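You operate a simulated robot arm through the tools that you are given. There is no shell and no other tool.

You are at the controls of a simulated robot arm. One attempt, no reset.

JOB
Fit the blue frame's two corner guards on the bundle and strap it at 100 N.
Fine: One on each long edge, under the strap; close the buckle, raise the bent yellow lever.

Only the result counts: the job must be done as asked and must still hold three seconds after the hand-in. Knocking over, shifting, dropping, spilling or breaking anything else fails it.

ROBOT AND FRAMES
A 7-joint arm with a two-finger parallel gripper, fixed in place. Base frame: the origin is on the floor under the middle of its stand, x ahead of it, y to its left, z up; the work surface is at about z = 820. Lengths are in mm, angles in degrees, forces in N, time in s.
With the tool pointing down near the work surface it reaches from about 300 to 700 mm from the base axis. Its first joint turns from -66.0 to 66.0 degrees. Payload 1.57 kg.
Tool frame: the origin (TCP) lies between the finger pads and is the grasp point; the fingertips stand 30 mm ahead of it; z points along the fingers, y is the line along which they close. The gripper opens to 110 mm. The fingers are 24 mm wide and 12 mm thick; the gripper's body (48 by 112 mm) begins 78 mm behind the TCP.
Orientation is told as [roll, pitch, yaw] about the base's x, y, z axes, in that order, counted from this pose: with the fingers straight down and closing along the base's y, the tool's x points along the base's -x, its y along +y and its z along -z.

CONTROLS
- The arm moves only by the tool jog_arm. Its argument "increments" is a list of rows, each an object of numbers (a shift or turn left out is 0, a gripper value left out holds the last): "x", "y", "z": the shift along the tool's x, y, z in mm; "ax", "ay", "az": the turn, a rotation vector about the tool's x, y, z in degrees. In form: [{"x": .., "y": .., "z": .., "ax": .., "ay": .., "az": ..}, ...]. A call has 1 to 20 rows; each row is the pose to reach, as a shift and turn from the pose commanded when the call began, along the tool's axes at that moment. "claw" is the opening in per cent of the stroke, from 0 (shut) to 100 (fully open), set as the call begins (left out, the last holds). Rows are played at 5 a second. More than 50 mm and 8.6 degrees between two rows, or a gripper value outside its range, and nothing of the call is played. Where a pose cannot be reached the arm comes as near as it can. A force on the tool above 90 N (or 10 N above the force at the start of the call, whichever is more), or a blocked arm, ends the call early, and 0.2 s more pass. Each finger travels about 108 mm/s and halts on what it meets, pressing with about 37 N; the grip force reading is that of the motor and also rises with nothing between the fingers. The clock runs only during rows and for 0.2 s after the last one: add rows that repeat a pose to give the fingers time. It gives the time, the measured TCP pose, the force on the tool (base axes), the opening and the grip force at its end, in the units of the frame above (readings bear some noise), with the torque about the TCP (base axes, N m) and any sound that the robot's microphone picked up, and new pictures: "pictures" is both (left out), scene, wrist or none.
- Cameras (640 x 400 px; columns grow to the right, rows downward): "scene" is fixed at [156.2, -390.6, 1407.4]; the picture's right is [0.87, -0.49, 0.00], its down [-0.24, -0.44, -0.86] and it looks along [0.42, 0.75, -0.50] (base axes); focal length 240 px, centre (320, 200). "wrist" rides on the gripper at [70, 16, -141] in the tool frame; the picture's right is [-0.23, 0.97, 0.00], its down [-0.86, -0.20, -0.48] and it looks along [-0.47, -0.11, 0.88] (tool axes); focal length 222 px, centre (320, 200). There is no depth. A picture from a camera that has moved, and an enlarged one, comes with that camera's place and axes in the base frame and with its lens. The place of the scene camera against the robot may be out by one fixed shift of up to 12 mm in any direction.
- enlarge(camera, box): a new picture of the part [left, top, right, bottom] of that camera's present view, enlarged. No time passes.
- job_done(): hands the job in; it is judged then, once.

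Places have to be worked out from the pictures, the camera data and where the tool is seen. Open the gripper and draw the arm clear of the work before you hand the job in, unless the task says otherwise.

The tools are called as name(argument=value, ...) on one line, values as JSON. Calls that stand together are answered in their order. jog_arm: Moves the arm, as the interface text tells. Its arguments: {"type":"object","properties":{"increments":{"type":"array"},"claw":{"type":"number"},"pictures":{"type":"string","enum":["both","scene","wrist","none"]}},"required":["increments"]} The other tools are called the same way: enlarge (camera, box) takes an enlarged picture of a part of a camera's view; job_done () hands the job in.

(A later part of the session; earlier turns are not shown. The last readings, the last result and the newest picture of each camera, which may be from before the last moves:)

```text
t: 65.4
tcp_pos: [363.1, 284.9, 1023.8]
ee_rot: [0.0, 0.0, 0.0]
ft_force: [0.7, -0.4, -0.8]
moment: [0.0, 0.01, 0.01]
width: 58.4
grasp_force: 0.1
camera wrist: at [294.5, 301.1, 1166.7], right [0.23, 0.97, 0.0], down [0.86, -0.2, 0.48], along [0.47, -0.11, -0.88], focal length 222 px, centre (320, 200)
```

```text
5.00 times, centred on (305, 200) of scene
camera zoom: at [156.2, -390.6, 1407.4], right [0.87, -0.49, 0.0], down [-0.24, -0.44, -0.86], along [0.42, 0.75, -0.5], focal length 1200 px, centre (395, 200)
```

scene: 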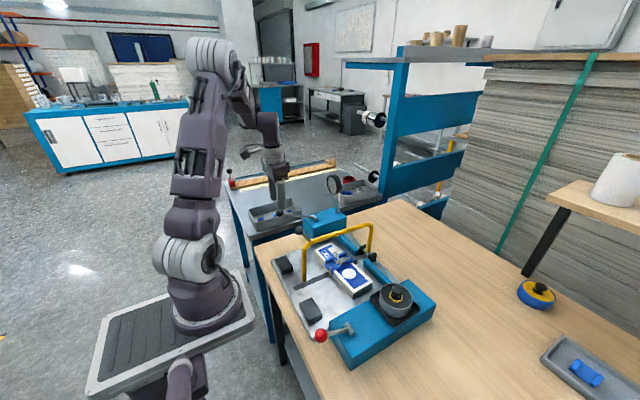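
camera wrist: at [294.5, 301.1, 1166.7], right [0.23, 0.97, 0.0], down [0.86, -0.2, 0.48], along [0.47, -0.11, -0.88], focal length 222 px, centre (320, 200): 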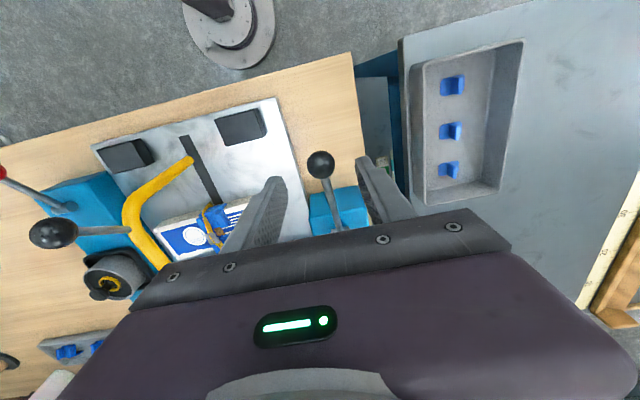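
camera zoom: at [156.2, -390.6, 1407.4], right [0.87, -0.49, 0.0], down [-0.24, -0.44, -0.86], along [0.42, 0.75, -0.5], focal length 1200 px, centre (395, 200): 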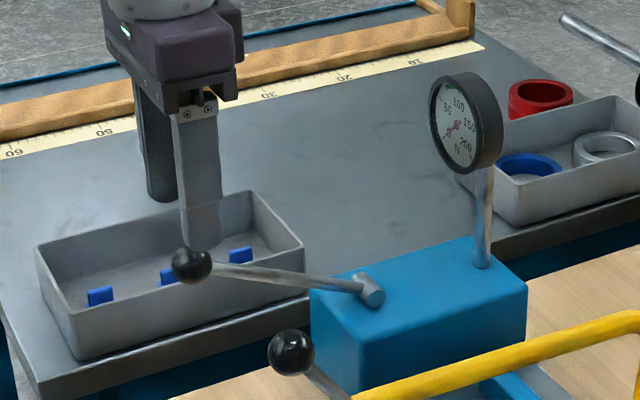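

Ball centred ≈(364, 286, 960). I lower and grip it.

jog_arm(increments=[{"x": -1, "z": 20}, {"x": -1, "z": 42}, {"x": -1, "z": 63}, {"x": -1, "z": 63}], claw=53, pictures="none")

jog_arm(increments=[{}, {}, {}, {}], claw=0, pictures="both")

enlarge(camera="scene", box=[270, 170, 350, 240])

enlarge(camera="wrist", box=[240, 120, 420, 240])

```text
t: 66.4
tcp_pos: [362.9, 284.5, 960.1]
ee_rot: [-0.1, 0.1, 0.0]
ft_force: [0.2, 0.3, -0.1]
moment: [0.0, 0.0, -0.02]
width: 58.2
grasp_force: 0.1
```

```text
t: 67.4
tcp_pos: [364.2, 284.7, 961.2]
ee_rot: [0.0, 0.0, 0.0]
ft_force: [-0.2, 4.4, -5.2]
moment: [0.0, 0.1, -0.03]
width: 27.2
grasp_force: 37.6
camera wrist: at [295.1, 301.7, 1103.7], right [0.23, 0.97, 0.0], down [0.86, -0.2, 0.48], along [0.47, -0.11, -0.88], focal length 222 px, centre (320, 200)
```

scene: 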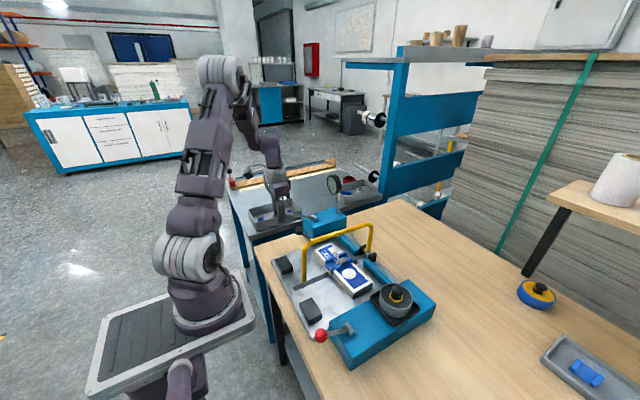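
wrist: 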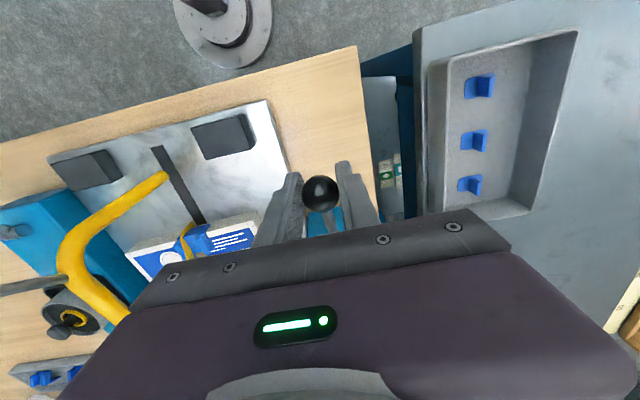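

```text
5.71 times, centred on (310, 205) of scene
camera zoom: at [156.3, -390.4, 1407.4], right [0.87, -0.49, 0.0], down [-0.24, -0.44, -0.86], along [0.42, 0.75, -0.5], focal length 1371 px, centre (377, 171)
```

zoom: 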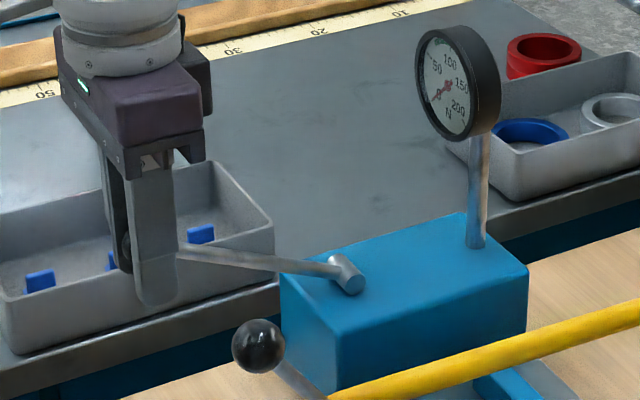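

```text
3.33 times, centred on (330, 180) of wrist
camera zoom: at [295.1, 301.7, 1103.7], right [0.23, 0.97, 0.0], down [0.86, -0.2, 0.48], along [0.47, -0.11, -0.88], focal length 740 px, centre (287, 267)
```

zoom: 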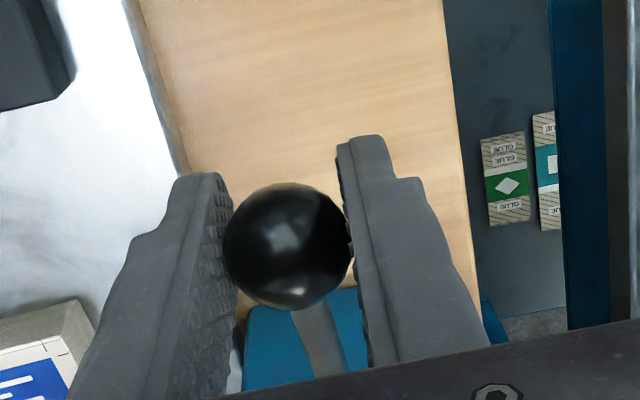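

Gripped (27.2 mm). I try a small 3° downward move along its arc and watch forces and the gauge.

jog_arm(increments=[{"x": 1, "y": 0.4, "z": 2.3}, {"x": 2, "y": 0.4, "z": 4.6}, {"x": 3, "y": 0.4, "z": 7}, {"x": 3, "y": 0.4, "z": 7}], claw=0, pictures="none")

enlarge(camera="scene", box=[315, 165, 355, 205])

enlarge(camera="scene", box=[270, 170, 350, 240])

```text
t: 68.4
tcp_pos: [361.0, 284.9, 954.1]
ee_rot: [0.0, 0.1, 0.1]
ft_force: [-7.9, -10.7, 12.5]
moment: [0.0, -0.85, -0.01]
width: 27.2
grasp_force: 37.7
```

```text
10.00 times, centred on (335, 185) of scene
camera zoom: at [155.8, -391.0, 1407.3], right [0.87, -0.49, 0.0], down [-0.24, -0.44, -0.86], along [0.42, 0.76, -0.5], focal length 2400 px, centre (170, 350)
```

zoom: 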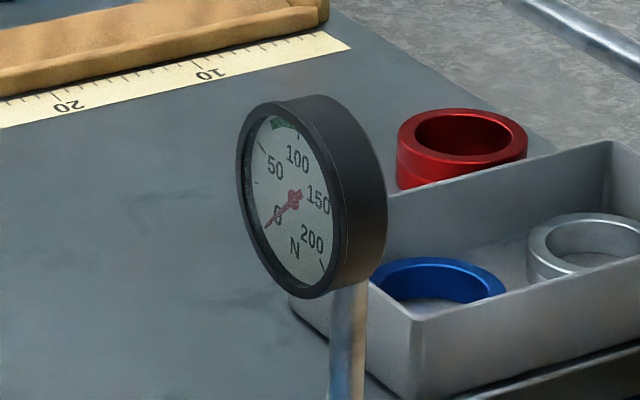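

```text
5.71 times, centred on (310, 205) of scene
camera zoom: at [155.8, -391.0, 1407.3], right [0.87, -0.49, 0.0], down [-0.24, -0.44, -0.86], along [0.42, 0.76, -0.5], focal length 1371 px, centre (377, 171)
```

zoom: 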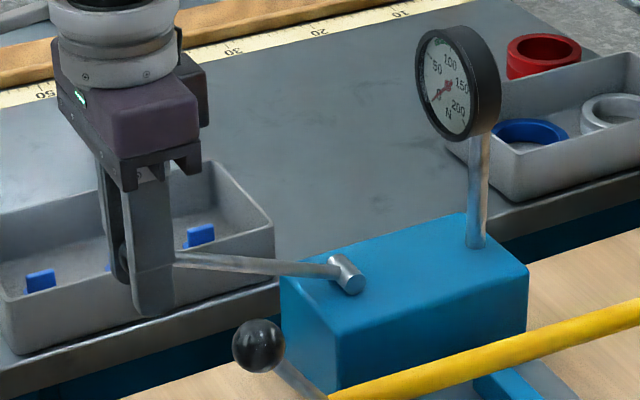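

It moves with light friction but the gauge stays at 0. I continue downward another ~8°.

jog_arm(increments=[{"x": 1.5, "y": -0.25, "z": 4.6}, {"x": 3, "y": -0.25, "z": 9.2}, {"x": 4.5, "y": -0.25, "z": 13.7}, {"x": 5.9, "y": -0.25, "z": 18.2}, {"x": 5.9, "y": -0.25, "z": 18.2}], claw=0, pictures="none")

enlarge(camera="scene", box=[320, 170, 350, 200])

enlarge(camera="scene", box=[325, 235, 375, 285])

```text
t: 69.6
tcp_pos: [355.6, 285.0, 936.1]
ee_rot: [0.0, 0.0, -0.1]
ft_force: [2.2, -17.5, 7.6]
moment: [0.06, -0.8, -0.01]
width: 27.1
grasp_force: 37.5
```

```text
13.33 times, centred on (335, 185) of scene
camera zoom: at [156.1, -391.1, 1407.2], right [0.87, -0.49, 0.0], down [-0.24, -0.44, -0.86], along [0.42, 0.76, -0.5], focal length 3199 px, centre (120, 400)
```

zoom: 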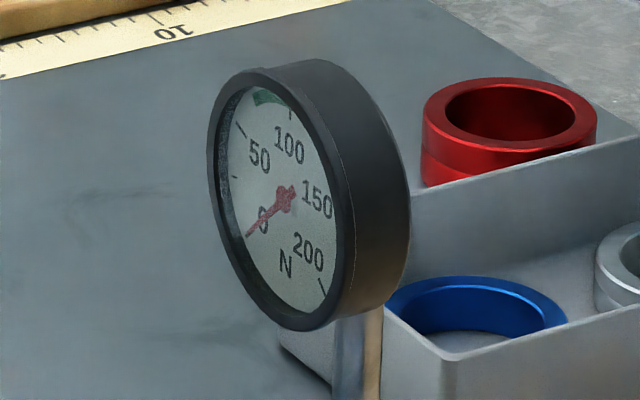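

```text
8.00 times, centred on (350, 260) of scene
camera zoom: at [156.1, -391.1, 1407.2], right [0.87, -0.49, 0.0], down [-0.24, -0.44, -0.86], along [0.42, 0.76, -0.5], focal length 1920 px, centre (80, -280)
```

zoom: 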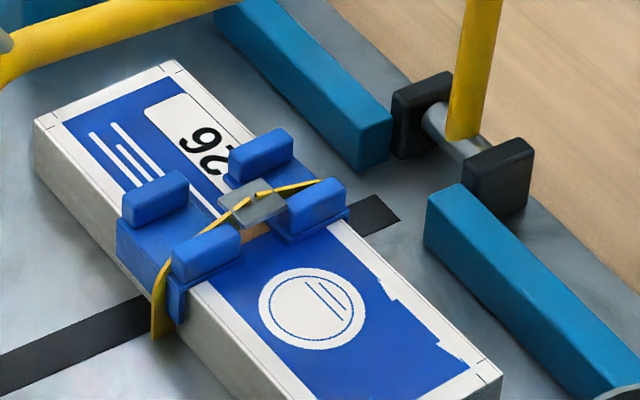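

Still 0 N. I continue down to horizontal (14° more), shifting y slightly to relieve the side force.

jog_arm(increments=[{"x": 1.2, "y": -0.8, "z": 6}, {"x": 2.3, "y": -0.8, "z": 12}, {"x": 3.1, "y": -0.8, "z": 18}, {"x": 3.7, "y": -0.8, "z": 24}, {"x": 4.1, "y": -0.8, "z": 30}, {"x": 4.3, "y": -0.8, "z": 35.4}, {"x": 4.3, "y": -0.8, "z": 35.4}], claw=0, pictures="scene")

enlarge(camera="scene", box=[320, 170, 350, 200])

enlarge(camera="scene", box=[325, 235, 375, 285])

```text
t: 71.2
tcp_pos: [351.3, 285.9, 898.9]
ee_rot: [0.0, 0.1, 0.0]
ft_force: [-4.6, -15.2, 9.3]
moment: [0.01, -0.84, -0.04]
width: 27.4
grasp_force: 38.0
```

scene: 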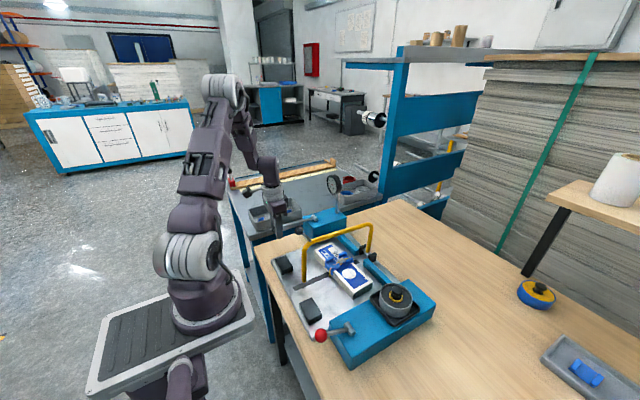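

```text
13.33 times, centred on (335, 185) of scene
camera zoom: at [156.0, -391.1, 1407.3], right [0.87, -0.49, 0.0], down [-0.24, -0.44, -0.86], along [0.42, 0.76, -0.5], focal length 3199 px, centre (120, 400)
```

zoom: 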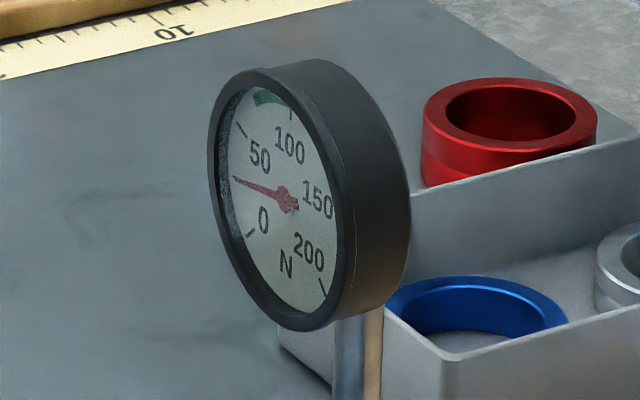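

```text
8.00 times, centred on (350, 260) of scene
camera zoom: at [156.0, -391.1, 1407.3], right [0.87, -0.49, 0.0], down [-0.24, -0.44, -0.86], along [0.42, 0.76, -0.5], focal length 1920 px, centre (80, -280)
```

zoom: 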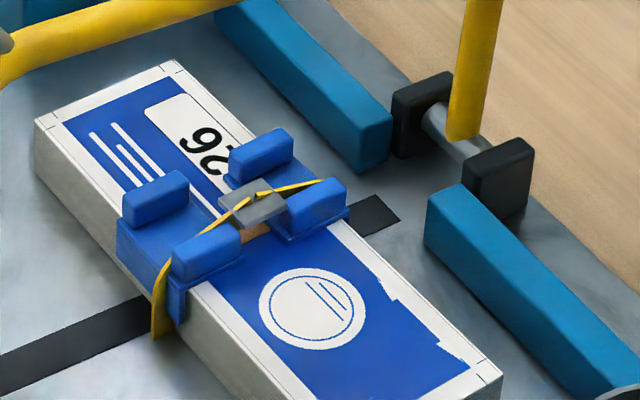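

The gauge rises — about 25 N with the lever at horizontal. So pushing this lever down tensions the strap. I go down another 4° and read again.

jog_arm(increments=[{"x": 0, "y": -0.3, "z": 3.5}, {"x": -0.2, "y": -0.3, "z": 7}, {"x": -0.4, "y": -0.3, "z": 10.2}, {"x": -0.4, "y": -0.3, "z": 10.2}], claw=0, pictures="none")

enlarge(camera="scene", box=[323, 172, 347, 196])

enlarge(camera="scene", box=[270, 180, 350, 250])

```text
t: 72.2
tcp_pos: [350.6, 285.6, 891.1]
ee_rot: [0.1, 0.0, 0.0]
ft_force: [-1.4, -6.9, 11.3]
moment: [0.07, -0.89, 0.0]
width: 27.4
grasp_force: 38.2
```

```text
16.00 times, centred on (335, 184) of scene
camera zoom: at [156.0, -390.9, 1407.3], right [0.87, -0.49, 0.0], down [-0.24, -0.44, -0.86], along [0.42, 0.76, -0.5], focal length 3839 px, centre (80, 456)
```

zoom: 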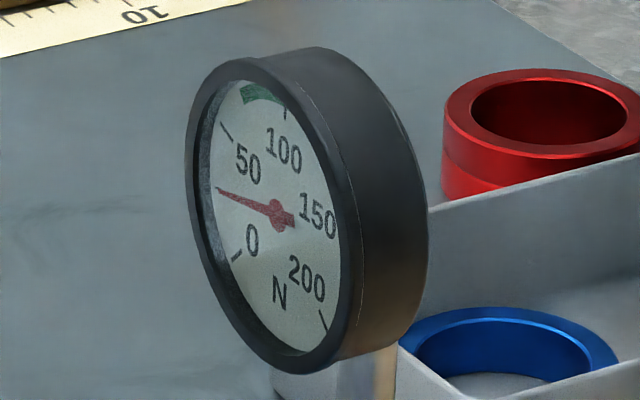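

```text
5.71 times, centred on (310, 215) of scene
camera zoom: at [156.0, -390.9, 1407.3], right [0.87, -0.49, 0.0], down [-0.24, -0.44, -0.86], along [0.42, 0.76, -0.5], focal length 1371 px, centre (377, 114)
```

zoom: 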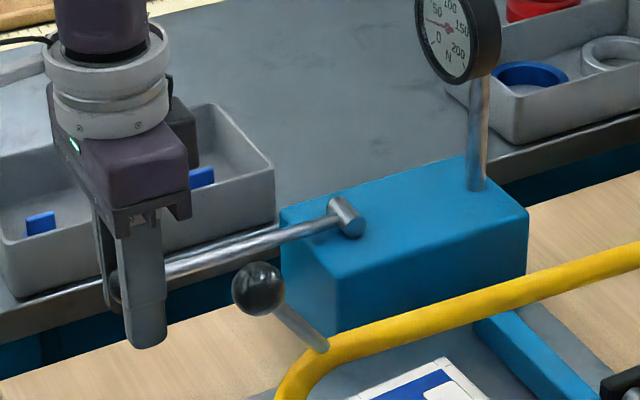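

The needle stayed at ~25 N, so it acts like a ratchet: one stroke = 25 N. I raise the lever back along its arc to see that tension holds.

jog_arm(increments=[{"x": 0.4, "y": 0.2, "z": -10.2}, {"x": -0.2, "y": 0.4, "z": -22.9}, {"x": -1.8, "y": 0.6, "z": -35.6}, {"x": -4.6, "y": 0.7, "z": -48}, {"x": -8.4, "y": 0.8, "z": -60.2}, {"x": -12.8, "y": 0.9, "z": -70.8}, {"x": -12.8, "y": 0.9, "z": -70.8}], claw=0, pictures="none")

enlarge(camera="scene", box=[323, 172, 347, 196])

enlarge(camera="scene", box=[325, 235, 375, 285])

```text
t: 73.8
tcp_pos: [363.9, 286.3, 960.9]
ee_rot: [-0.2, 0.2, -0.1]
ft_force: [4.7, -8.9, -30.4]
moment: [0.04, 0.09, 0.01]
width: 27.4
grasp_force: 37.4
```

```text
16.00 times, centred on (335, 184) of scene
camera zoom: at [156.7, -390.6, 1407.3], right [0.87, -0.49, 0.0], down [-0.25, -0.44, -0.86], along [0.42, 0.75, -0.5], focal length 3839 px, centre (80, 456)
```

zoom: 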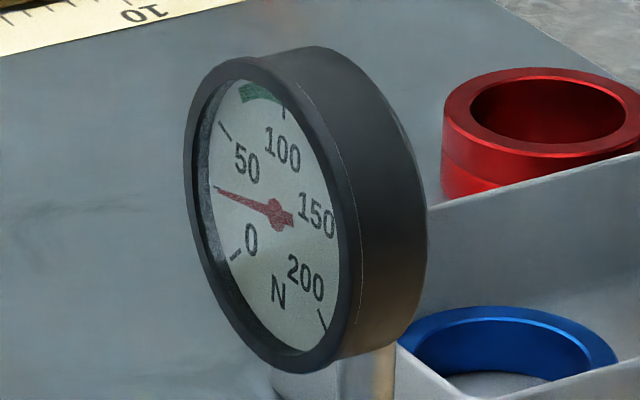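

```text
8.00 times, centred on (350, 260) of scene
camera zoom: at [156.7, -390.6, 1407.3], right [0.87, -0.49, 0.0], down [-0.25, -0.44, -0.86], along [0.42, 0.75, -0.5], focal length 1920 px, centre (80, -280)
```

zoom: 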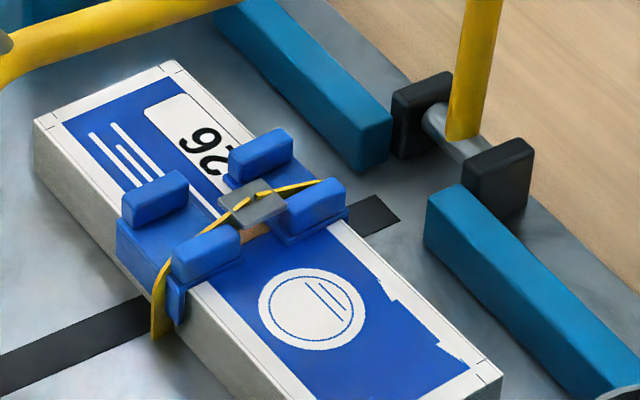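

Tension holds at ~25 N with the lever back at its upper stop: a ratchet pump. I look at the dial more tightly, then do a second equal stroke down.

enlarge(camera="scene", box=[327, 175, 343, 193])

jog_arm(increments=[{"x": 2.6, "y": -0.5, "z": 5.8}, {"x": 6.8, "y": -0.7, "z": 17.9}, {"x": 10, "y": -0.9, "z": 30.2}, {"x": 12.1, "y": -1.1, "z": 42.8}, {"x": 13.1, "y": -1.2, "z": 55.5}, {"x": 13.1, "y": -1.2, "z": 65.7}, {"x": 12.8, "y": -1.2, "z": 70.8}, {"x": 12.8, "y": -1.2, "z": 70.8}], claw=0, pictures="none")

enlarge(camera="scene", box=[327, 175, 343, 193])

enlarge(camera="scene", box=[325, 235, 375, 285])

```text
16.00 times, centred on (335, 184) of scene
camera zoom: at [156.7, -390.6, 1407.3], right [0.87, -0.49, 0.0], down [-0.25, -0.44, -0.86], along [0.42, 0.75, -0.5], focal length 3839 px, centre (80, 456)
```

zoom: 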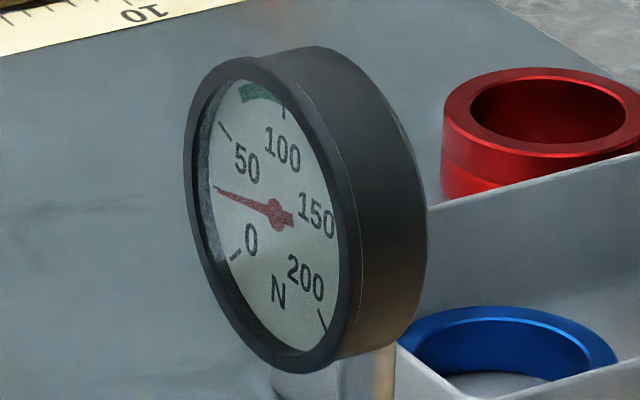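

```text
t: 75.6
tcp_pos: [350.1, 284.3, 889.7]
ee_rot: [-0.1, 0.3, 0.0]
ft_force: [-16.5, -5.9, 5.6]
moment: [0.06, -0.32, -0.03]
width: 27.0
grasp_force: 37.8
```

```text
16.00 times, centred on (335, 184) of scene
camera zoom: at [155.7, -390.8, 1407.4], right [0.87, -0.49, 0.0], down [-0.24, -0.44, -0.86], along [0.42, 0.76, -0.5], focal length 3839 px, centre (80, 456)
```

zoom: 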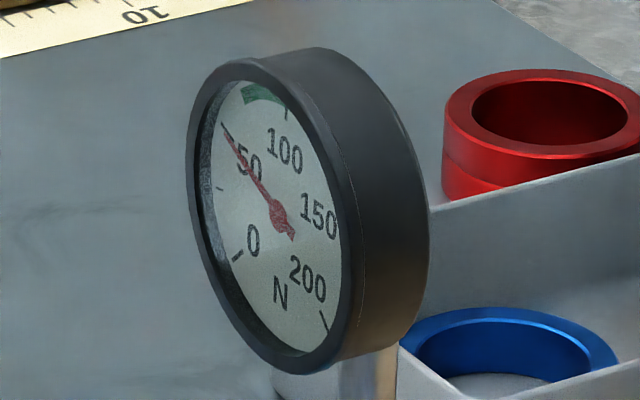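

```text
8.00 times, centred on (350, 260) of scene
camera zoom: at [155.7, -390.8, 1407.4], right [0.87, -0.49, 0.0], down [-0.24, -0.44, -0.86], along [0.42, 0.76, -0.5], focal length 1920 px, centre (80, -280)
```

zoom: 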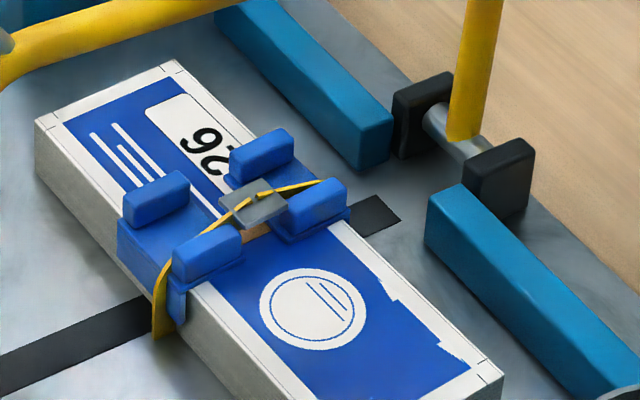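

Exactly on the 50 mark now: 25 N per stroke. I do the third stroke (up, then down) and read.

jog_arm(increments=[{"x": 0.4, "y": 0.2, "z": -10.2}, {"x": -0.2, "y": 0.4, "z": -22.9}, {"x": -1.8, "y": 0.6, "z": -35.6}, {"x": -4.6, "y": 0.7, "z": -48}, {"x": -8.4, "y": 0.8, "z": -60.2}, {"x": -12.4, "y": 0.9, "z": -70}, {"x": -12.4, "y": 0.9, "z": -70}], claw=0, pictures="none")

jog_arm(increments=[{"x": 2.2, "y": -0.2, "z": 5}, {"x": 6.4, "y": -0.4, "z": 17.1}, {"x": 9.6, "y": -0.6, "z": 29.4}, {"x": 11.7, "y": -0.8, "z": 42}, {"x": 12.7, "y": -0.9, "z": 54.7}, {"x": 12.7, "y": -0.9, "z": 64.9}, {"x": 12.4, "y": -0.9, "z": 70}, {"x": 12.4, "y": -0.9, "z": 70}], claw=0, pictures="none")

enlarge(camera="scene", box=[327, 175, 343, 193])

enlarge(camera="scene", box=[325, 235, 375, 285])

```text
t: 77.2
tcp_pos: [363.3, 285.2, 960.2]
ee_rot: [-0.1, 0.2, 0.2]
ft_force: [-0.3, -0.7, -29.5]
moment: [0.02, 0.2, 0.03]
width: 27.6
grasp_force: 37.9
```

```text
t: 79.0
tcp_pos: [349.4, 283.7, 889.4]
ee_rot: [0.1, 0.0, 0.2]
ft_force: [-8.5, 18.0, 9.4]
moment: [-0.01, -0.66, 0.04]
width: 27.0
grasp_force: 37.4
```

```text
16.00 times, centred on (335, 184) of scene
camera zoom: at [155.9, -390.2, 1407.5], right [0.87, -0.49, 0.0], down [-0.24, -0.44, -0.86], along [0.42, 0.75, -0.5], focal length 3839 px, centre (80, 456)
```

zoom: 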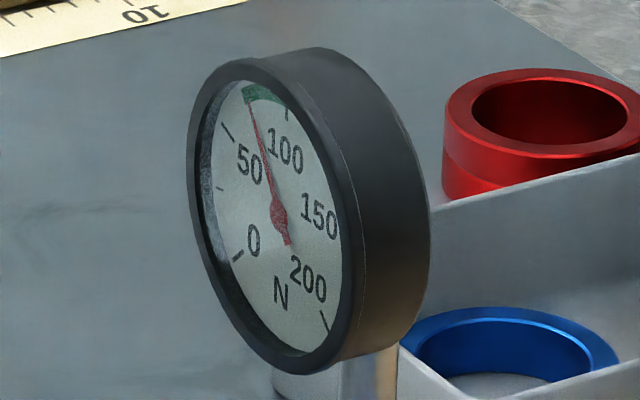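

```text
8.00 times, centred on (350, 260) of scene
camera zoom: at [155.9, -390.2, 1407.5], right [0.87, -0.49, 0.0], down [-0.24, -0.44, -0.86], along [0.42, 0.75, -0.5], focal length 1920 px, centre (80, -280)
```

zoom: 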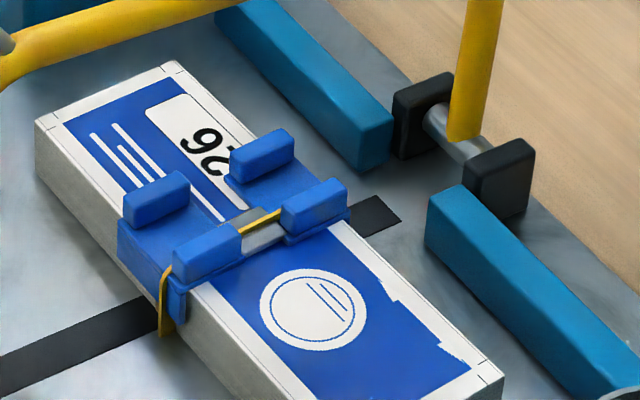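

About 75 N now and the strap has pulled tight over the guards. I raise the lever for the fourth stroke and come down partway, checking the dial.

jog_arm(increments=[{"x": 0.4, "y": 0.6, "z": -10.2}, {"x": -0.2, "y": 0.8, "z": -22.9}, {"x": -1.8, "y": 1.0, "z": -35.6}, {"x": -4.6, "y": 1.1, "z": -48}, {"x": -8.4, "y": 1.2, "z": -60.2}, {"x": -12.4, "y": 1.3, "z": -70}, {"x": -12.4, "y": 1.3, "z": -70}], claw=0, pictures="none")

jog_arm(increments=[{"x": 2.2, "y": -0.2, "z": 5}, {"x": 6.4, "y": -0.4, "z": 17.1}, {"x": 9.6, "y": -0.6, "z": 29.4}, {"x": 10.8, "y": -0.7, "z": 36}, {"x": 10.8, "y": -0.7, "z": 36}], claw=0, pictures="none")

enlarge(camera="scene", box=[327, 175, 343, 193])

```text
t: 80.6
tcp_pos: [362.7, 286.0, 958.0]
ee_rot: [-0.4, 0.3, 0.0]
ft_force: [-0.9, -4.5, -31.0]
moment: [0.04, 0.1, 0.01]
width: 27.6
grasp_force: 37.8
```

```text
t: 81.8
tcp_pos: [352.9, 285.1, 923.8]
ee_rot: [0.2, -0.1, 0.0]
ft_force: [3.7, -6.1, 8.5]
moment: [0.11, -0.93, -0.01]
width: 27.2
grasp_force: 37.4
```

```text
16.00 times, centred on (335, 184) of scene
camera zoom: at [156.2, -390.8, 1407.3], right [0.87, -0.49, 0.0], down [-0.24, -0.44, -0.86], along [0.42, 0.76, -0.5], focal length 3839 px, centre (80, 456)
```

zoom: 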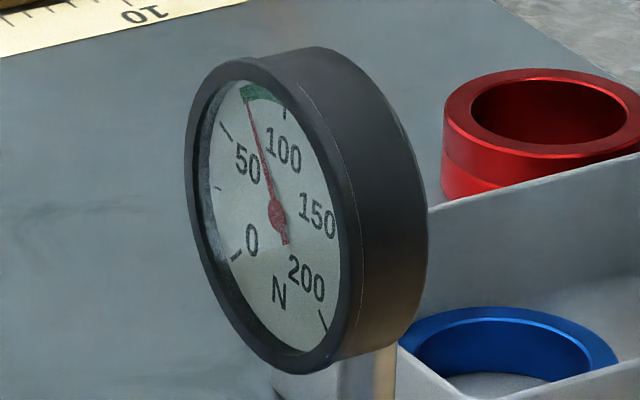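

Still 75 N partway. I finish the fourth stroke down.

jog_arm(increments=[{"x": 1.3, "y": -0.1, "z": 8}, {"x": 1.9, "y": -0.2, "z": 18}, {"x": 1.9, "y": -0.2, "z": 28}, {"x": 1.6, "y": -0.2, "z": 34}, {"x": 1.6, "y": -0.2, "z": 34}], claw=0, pictures="none")

enlarge(camera="scene", box=[327, 175, 343, 193])

enlarge(camera="scene", box=[325, 235, 375, 285])

```text
t: 83.0
tcp_pos: [349.2, 285.3, 889.8]
ee_rot: [0.1, 0.1, 0.1]
ft_force: [-9.1, 6.5, 8.4]
moment: [0.05, -0.66, 0.02]
width: 27.1
grasp_force: 37.7
```

```text
16.00 times, centred on (335, 184) of scene
camera zoom: at [155.9, -390.5, 1407.4], right [0.87, -0.49, 0.0], down [-0.24, -0.44, -0.86], along [0.42, 0.75, -0.5], focal length 3839 px, centre (80, 456)
```

zoom: 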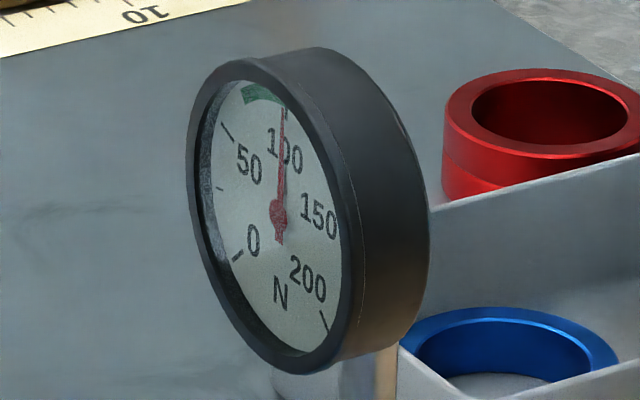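

```text
8.00 times, centred on (350, 260) of scene
camera zoom: at [155.9, -390.5, 1407.4], right [0.87, -0.49, 0.0], down [-0.24, -0.44, -0.86], along [0.42, 0.75, -0.5], focal length 1920 px, centre (80, -280)
```

zoom: 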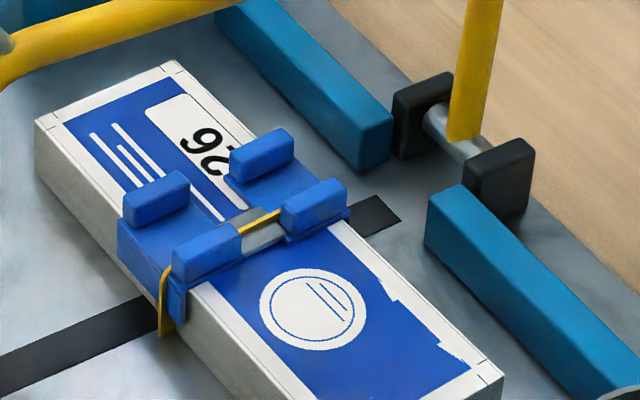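

The needle is right on the 100 N mark and the strap lies tight between the guards' ribs. I release the lever here at the bottom of its stroke (so it can't re-pump), and rise.

jog_arm(increments=[{}, {}, {}], claw=53, pictures="none")

jog_arm(increments=[{"z": -20}, {"z": -60}, {"z": -105}, {"z": -150}, {"z": -150}], claw=53, pictures="both")

enlarge(camera="scene", box=[270, 170, 350, 240])

enlarge(camera="scene", box=[327, 175, 343, 193])

enlarge(camera="scene", box=[335, 245, 365, 275])

```text
t: 83.8
tcp_pos: [350.7, 284.3, 889.6]
ee_rot: [0.0, 0.0, 0.2]
ft_force: [1.2, -0.8, 1.1]
moment: [0.04, 0.04, -0.02]
width: 58.4
grasp_force: 0.1
```

```text
t: 85.0
tcp_pos: [350.1, 286.1, 1041.5]
ee_rot: [-0.1, 0.0, 0.0]
ft_force: [0.1, 0.4, 0.2]
moment: [0.0, 0.0, 0.01]
width: 58.3
grasp_force: 0.1
camera wrist: at [281.3, 303.1, 1184.0], right [0.23, 0.97, 0.0], down [0.86, -0.2, 0.48], along [0.47, -0.11, -0.88], focal length 222 px, centre (320, 200)
```

scene: 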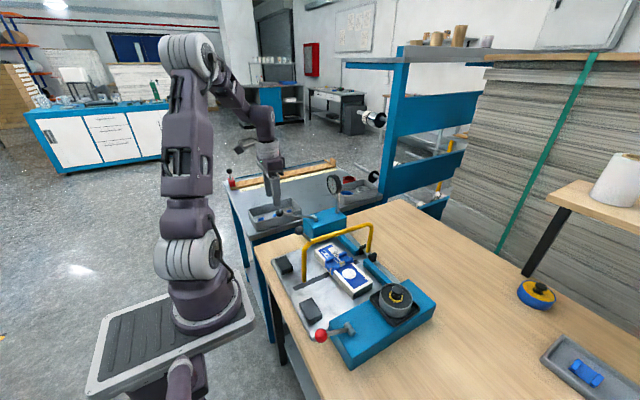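
wrist: 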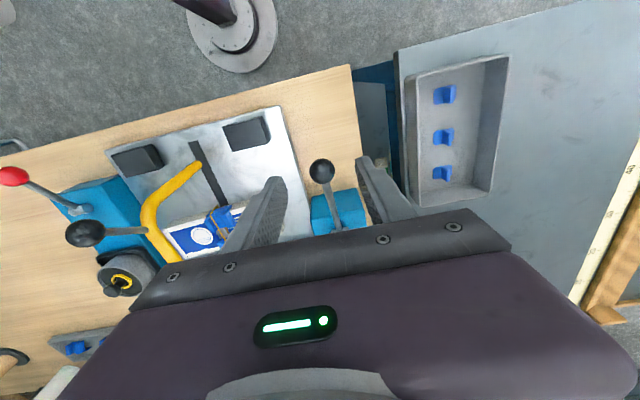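

```text
5.71 times, centred on (310, 205) of scene
camera zoom: at [156.2, -390.6, 1407.4], right [0.87, -0.49, 0.0], down [-0.24, -0.44, -0.86], along [0.42, 0.75, -0.5], focal length 1371 px, centre (377, 171)
```

zoom: 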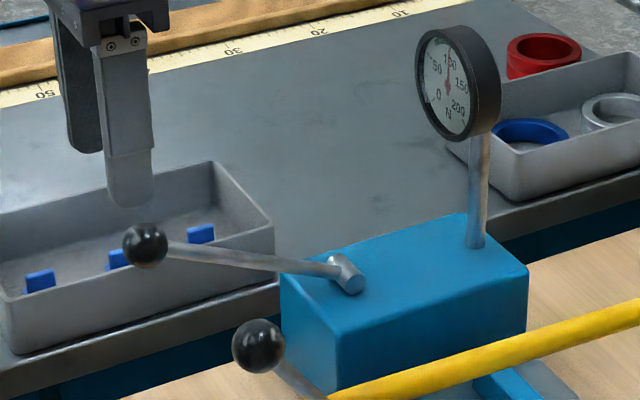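

```text
16.00 times, centred on (335, 184) of scene
camera zoom: at [156.2, -390.6, 1407.4], right [0.87, -0.49, 0.0], down [-0.24, -0.44, -0.86], along [0.42, 0.75, -0.5], focal length 3839 px, centre (80, 456)
```

zoom: 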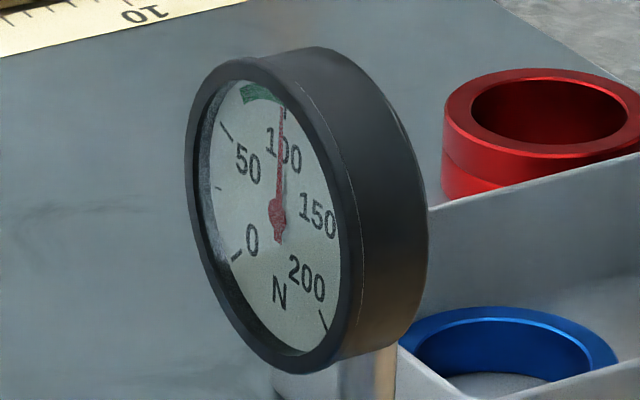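

```text
13.33 times, centred on (350, 260) of scene
camera zoom: at [156.2, -390.6, 1407.4], right [0.87, -0.49, 0.0], down [-0.24, -0.44, -0.86], along [0.42, 0.75, -0.5], focal length 3199 px, centre (-80, -600)
```

zoom: 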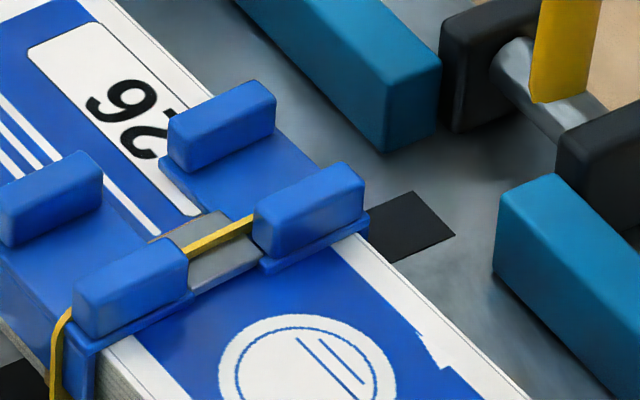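

The black lever sprang back up on its own and the gauge still shows 100 N. Now I examine the grey buckle on top of the strap and the red-ball lever more closely before deciding how the buckle closes.

enlarge(camera="scene", box=[340, 248, 358, 270])

enlarge(camera="wrist", box=[130, 180, 260, 270])

enlarge(camera="scene", box=[305, 310, 375, 370])

enlarge(camera="scene", box=[360, 265, 440, 335])

```text
16.00 times, centred on (349, 259) of scene
camera zoom: at [156.2, -390.6, 1407.4], right [0.87, -0.49, 0.0], down [-0.24, -0.44, -0.86], along [0.42, 0.75, -0.5], focal length 3839 px, centre (-144, -744)
```

zoom: 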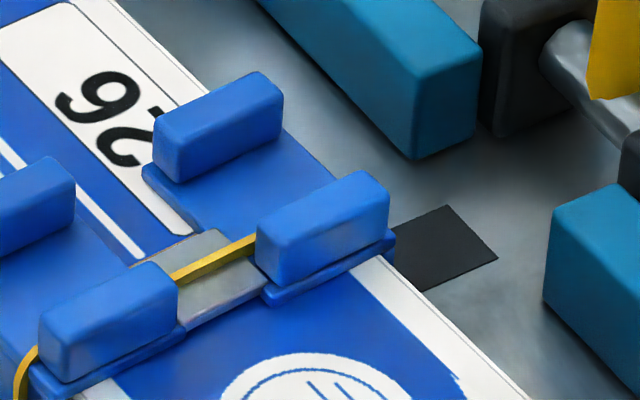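

```text
4.44 times, centred on (195, 225) of wrist
camera zoom: at [281.3, 303.1, 1184.0], right [0.23, 0.97, 0.0], down [0.86, -0.2, 0.48], along [0.47, -0.11, -0.88], focal length 987 px, centre (876, 89)
```

zoom: 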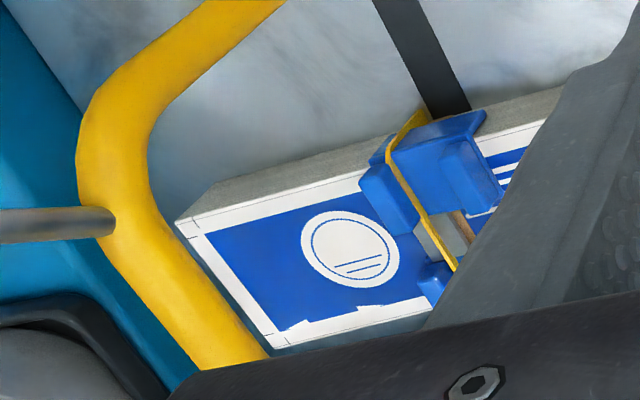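

```text
6.67 times, centred on (340, 340) of scene
camera zoom: at [156.2, -390.6, 1407.4], right [0.87, -0.49, 0.0], down [-0.24, -0.44, -0.86], along [0.42, 0.75, -0.5], focal length 1600 px, centre (187, -733)
```

zoom: 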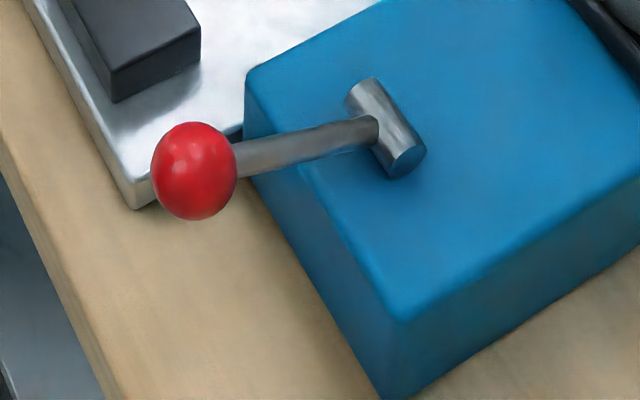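

```text
5.71 times, centred on (400, 300) of scene
camera zoom: at [156.2, -390.6, 1407.4], right [0.87, -0.49, 0.0], down [-0.24, -0.44, -0.86], along [0.42, 0.75, -0.5], focal length 1371 px, centre (-137, -371)
```

zoom: 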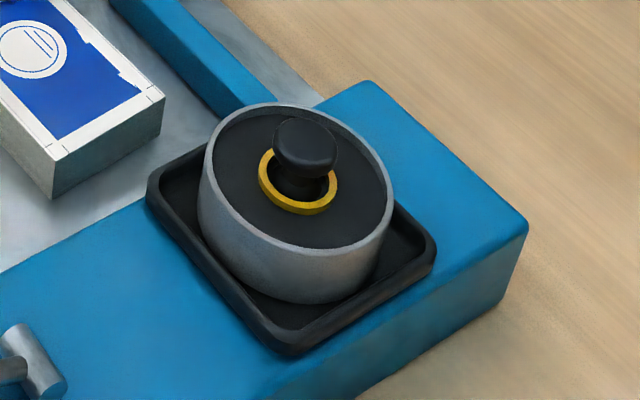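

The buckle is just a flat plate under the strap directly beneath the bow, so it must be closed by a control — most likely the red-ball lever. I cross over high (z≈1135) to that side, first looking at the buckle from close by.

jog_arm(increments=[{"z": -45}, {"z": -92}, {"y": -45, "z": -92}, {"y": -90, "z": -92}, {"y": -135, "z": -92}, {"y": -180, "z": -92}, {"y": -225, "z": -92}, {"y": -270, "z": -92}, {"y": -315, "z": -92}, {"y": -365, "z": -92}, {"y": -365, "z": -92}], claw=20, pictures="both")

enlarge(camera="wrist", box=[380, 130, 500, 210])

```text
t: 87.4
tcp_pos: [351.7, -82.8, 1131.7]
ee_rot: [0.0, 0.0, 0.0]
ft_force: [-0.2, 0.1, -0.2]
moment: [0.01, -0.01, -0.05]
width: 21.8
grasp_force: 0.0
camera wrist: at [283.2, -66.3, 1274.2], right [0.23, 0.97, 0.0], down [0.86, -0.2, 0.48], along [0.47, -0.11, -0.88], focal length 222 px, centre (320, 200)
```

scene: 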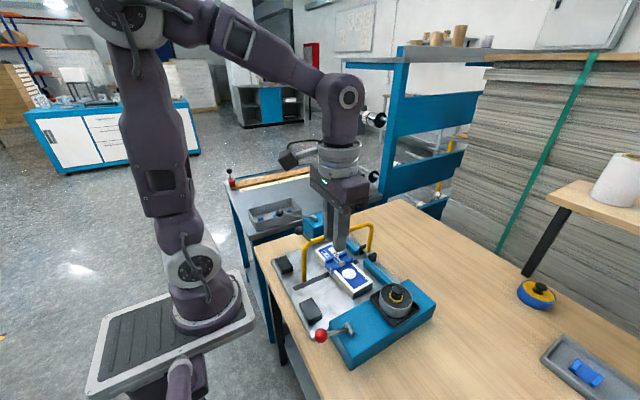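
wrist: 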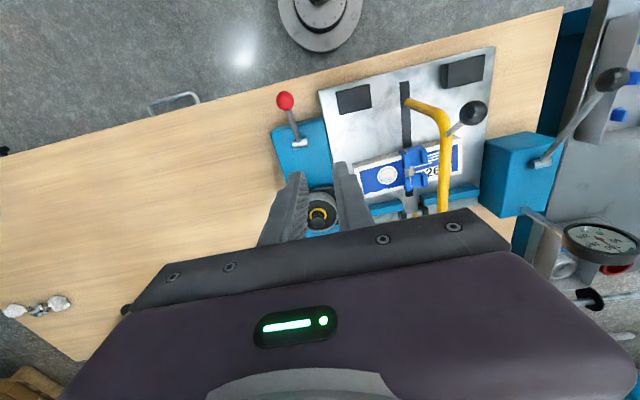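

```text
5.00 times, centred on (440, 170) of wrist
camera zoom: at [283.2, -66.3, 1274.2], right [0.23, 0.97, 0.0], down [0.86, -0.2, 0.48], along [0.47, -0.11, -0.88], focal length 1111 px, centre (-280, 350)
```

zoom: 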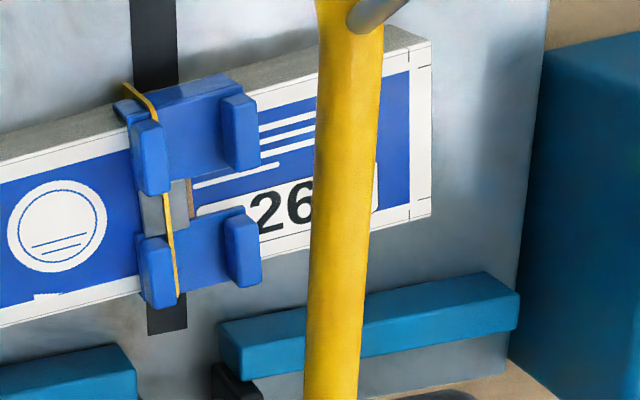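

The strap's run across the guards looks off-centre in this view; I zoom in tighter to see how it lies between the ribs.

enlarge(camera="wrist", box=[398, 140, 438, 205])

enlarge(camera="scene", box=[325, 250, 350, 280])

```text
6.15 times, centred on (418, 172) of wrist
camera zoom: at [283.2, -66.3, 1274.2], right [0.23, 0.97, 0.0], down [0.86, -0.2, 0.48], along [0.47, -0.11, -0.88], focal length 1367 px, centre (-283, 369)
```

zoom: 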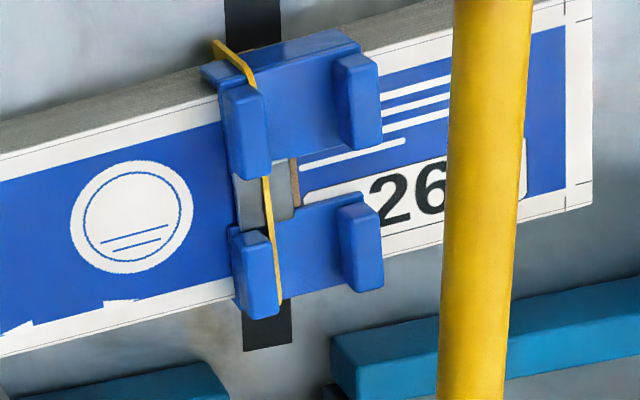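

```text
13.33 times, centred on (338, 265) of scene
camera zoom: at [156.2, -390.6, 1407.4], right [0.87, -0.49, 0.0], down [-0.24, -0.44, -0.86], along [0.42, 0.75, -0.5], focal length 3199 px, centre (87, -667)
```

zoom: 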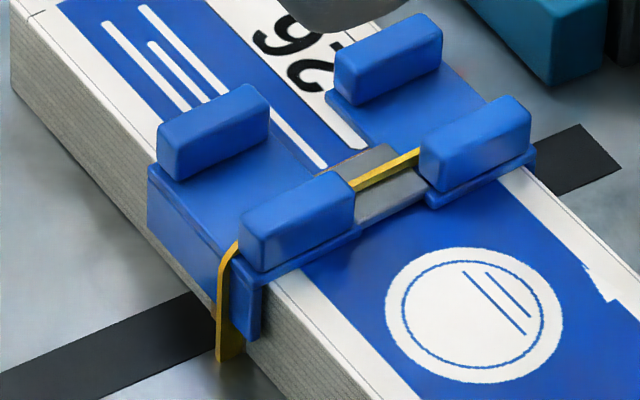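

The strap runs along the bundle's own centre plane (y≈69–71), inside the guards' channels but near their -y ribs. I go closer to inspect exactly how it lies there.

jog_arm(increments=[{"x": -16, "y": 14, "z": 40}, {"x": -32, "y": 28, "z": 80}, {"x": -49, "y": 40, "z": 122}, {"x": -49, "y": 40, "z": 122}], claw=0, pictures="both")

enlarge(camera="wrist", box=[370, 130, 450, 220])

enlarge(camera="wrist", box=[380, 145, 420, 180])

```text
t: 88.4
tcp_pos: [403.2, -40.1, 1007.9]
ee_rot: [0.1, 0.0, 0.0]
ft_force: [0.3, -0.1, 0.0]
moment: [0.0, 0.01, 0.0]
width: 0.0
grasp_force: 21.4
camera wrist: at [333.5, -23.9, 1150.4], right [0.23, 0.97, 0.0], down [0.86, -0.2, 0.48], along [0.47, -0.11, -0.88], focal length 222 px, centre (320, 200)
```

scene: 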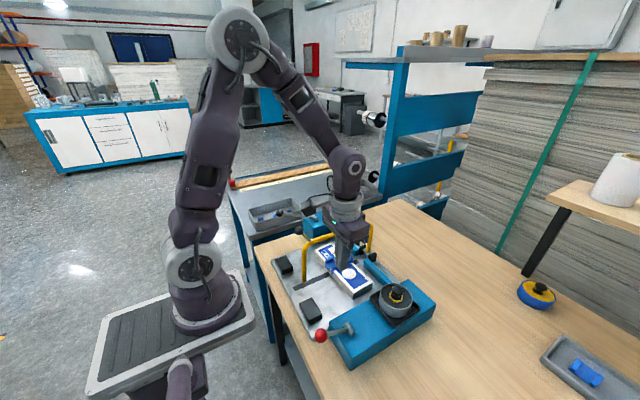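
wrist: 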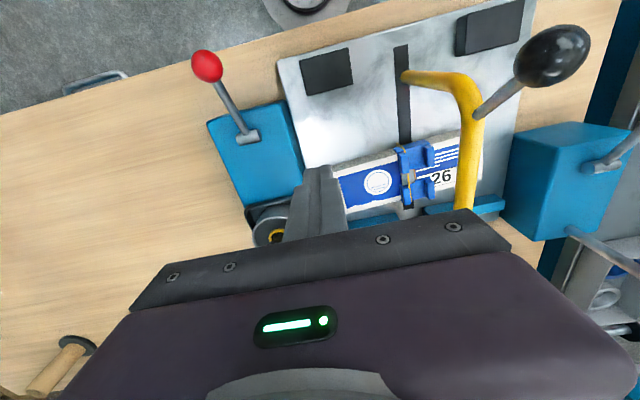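

```text
4.44 times, centred on (410, 175) of wrist
camera zoom: at [333.5, -23.9, 1150.4], right [0.23, 0.97, 0.0], down [0.86, -0.2, 0.48], along [0.47, -0.11, -0.88], focal length 987 px, centre (-80, 311)
```

zoom: 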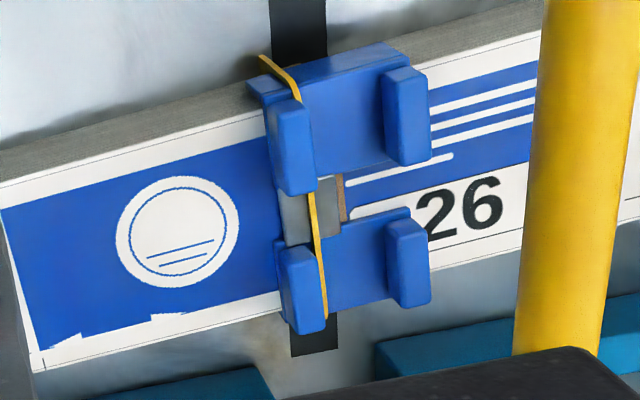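

```text
11.43 times, centred on (400, 162) of wrist
camera zoom: at [333.5, -23.9, 1150.4], right [0.23, 0.97, 0.0], down [0.86, -0.2, 0.48], along [0.47, -0.11, -0.88], focal length 2538 px, centre (-594, 629)
```

zoom: 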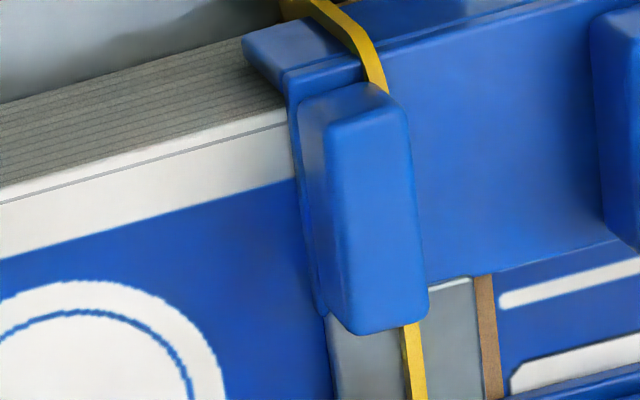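

The strap sits in both channels (against the -y ribs, ~9–11 mm off the guards' centres). Before anything else I test the red-ball lever; I move above its ball (≈(299, -121, 909)) and measure it.

jog_arm(increments=[{"x": 30, "y": -27}, {"x": 65, "y": -54}, {"x": 101, "y": -81}, {"x": 101, "y": -81, "z": 15}, {"x": 101, "y": -81, "z": 15}], claw=53, pictures="both")

enlarge(camera="wrist", box=[240, 100, 420, 220])

enlarge(camera="scene", box=[300, 270, 380, 350])

```text
t: 89.6
tcp_pos: [300.3, -119.9, 995.1]
ee_rot: [0.0, -0.1, 0.0]
ft_force: [-0.1, 0.3, -0.8]
moment: [-0.02, -0.02, 0.0]
width: 58.1
grasp_force: 0.0
camera wrist: at [231.4, -102.8, 1138.1], right [0.23, 0.97, 0.0], down [0.86, -0.2, 0.48], along [0.47, -0.11, -0.88], focal length 222 px, centre (320, 200)
```

scene: 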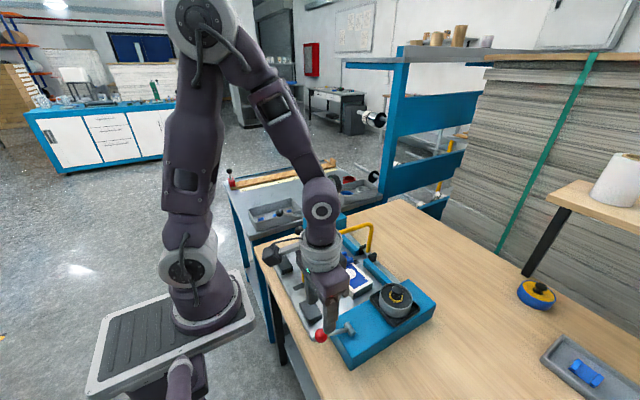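
wrist: 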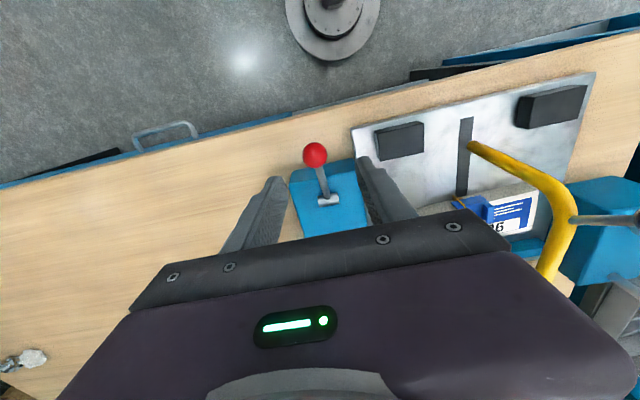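

```text
3.33 times, centred on (330, 160) of wrist
camera zoom: at [231.4, -102.8, 1138.1], right [0.23, 0.97, 0.0], down [0.86, -0.2, 0.48], along [0.47, -0.11, -0.88], focal length 740 px, centre (287, 333)
```

zoom: 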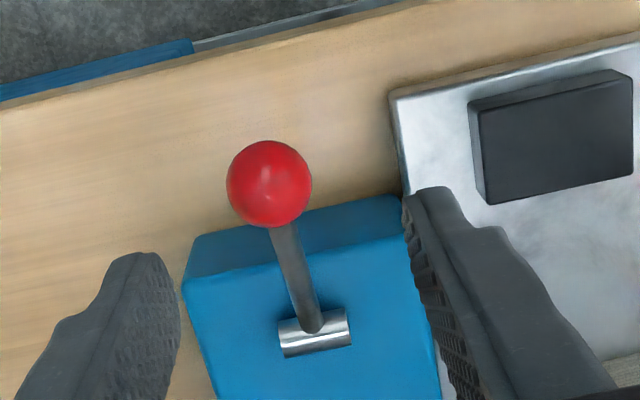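

```text
5.00 times, centred on (340, 310) of scene
camera zoom: at [156.2, -390.6, 1407.4], right [0.87, -0.49, 0.0], down [-0.24, -0.44, -0.86], along [0.42, 0.75, -0.5], focal length 1200 px, centre (220, -350)
```

zoom: 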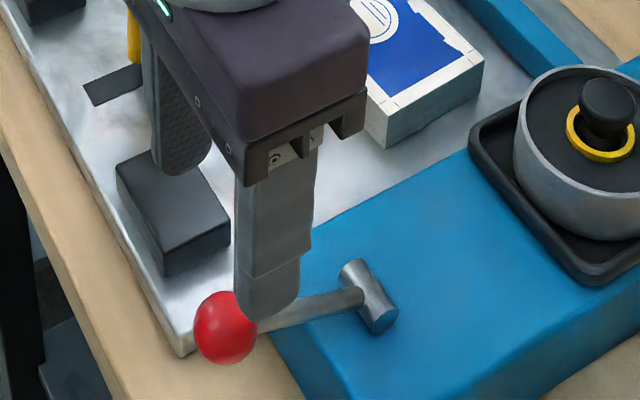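

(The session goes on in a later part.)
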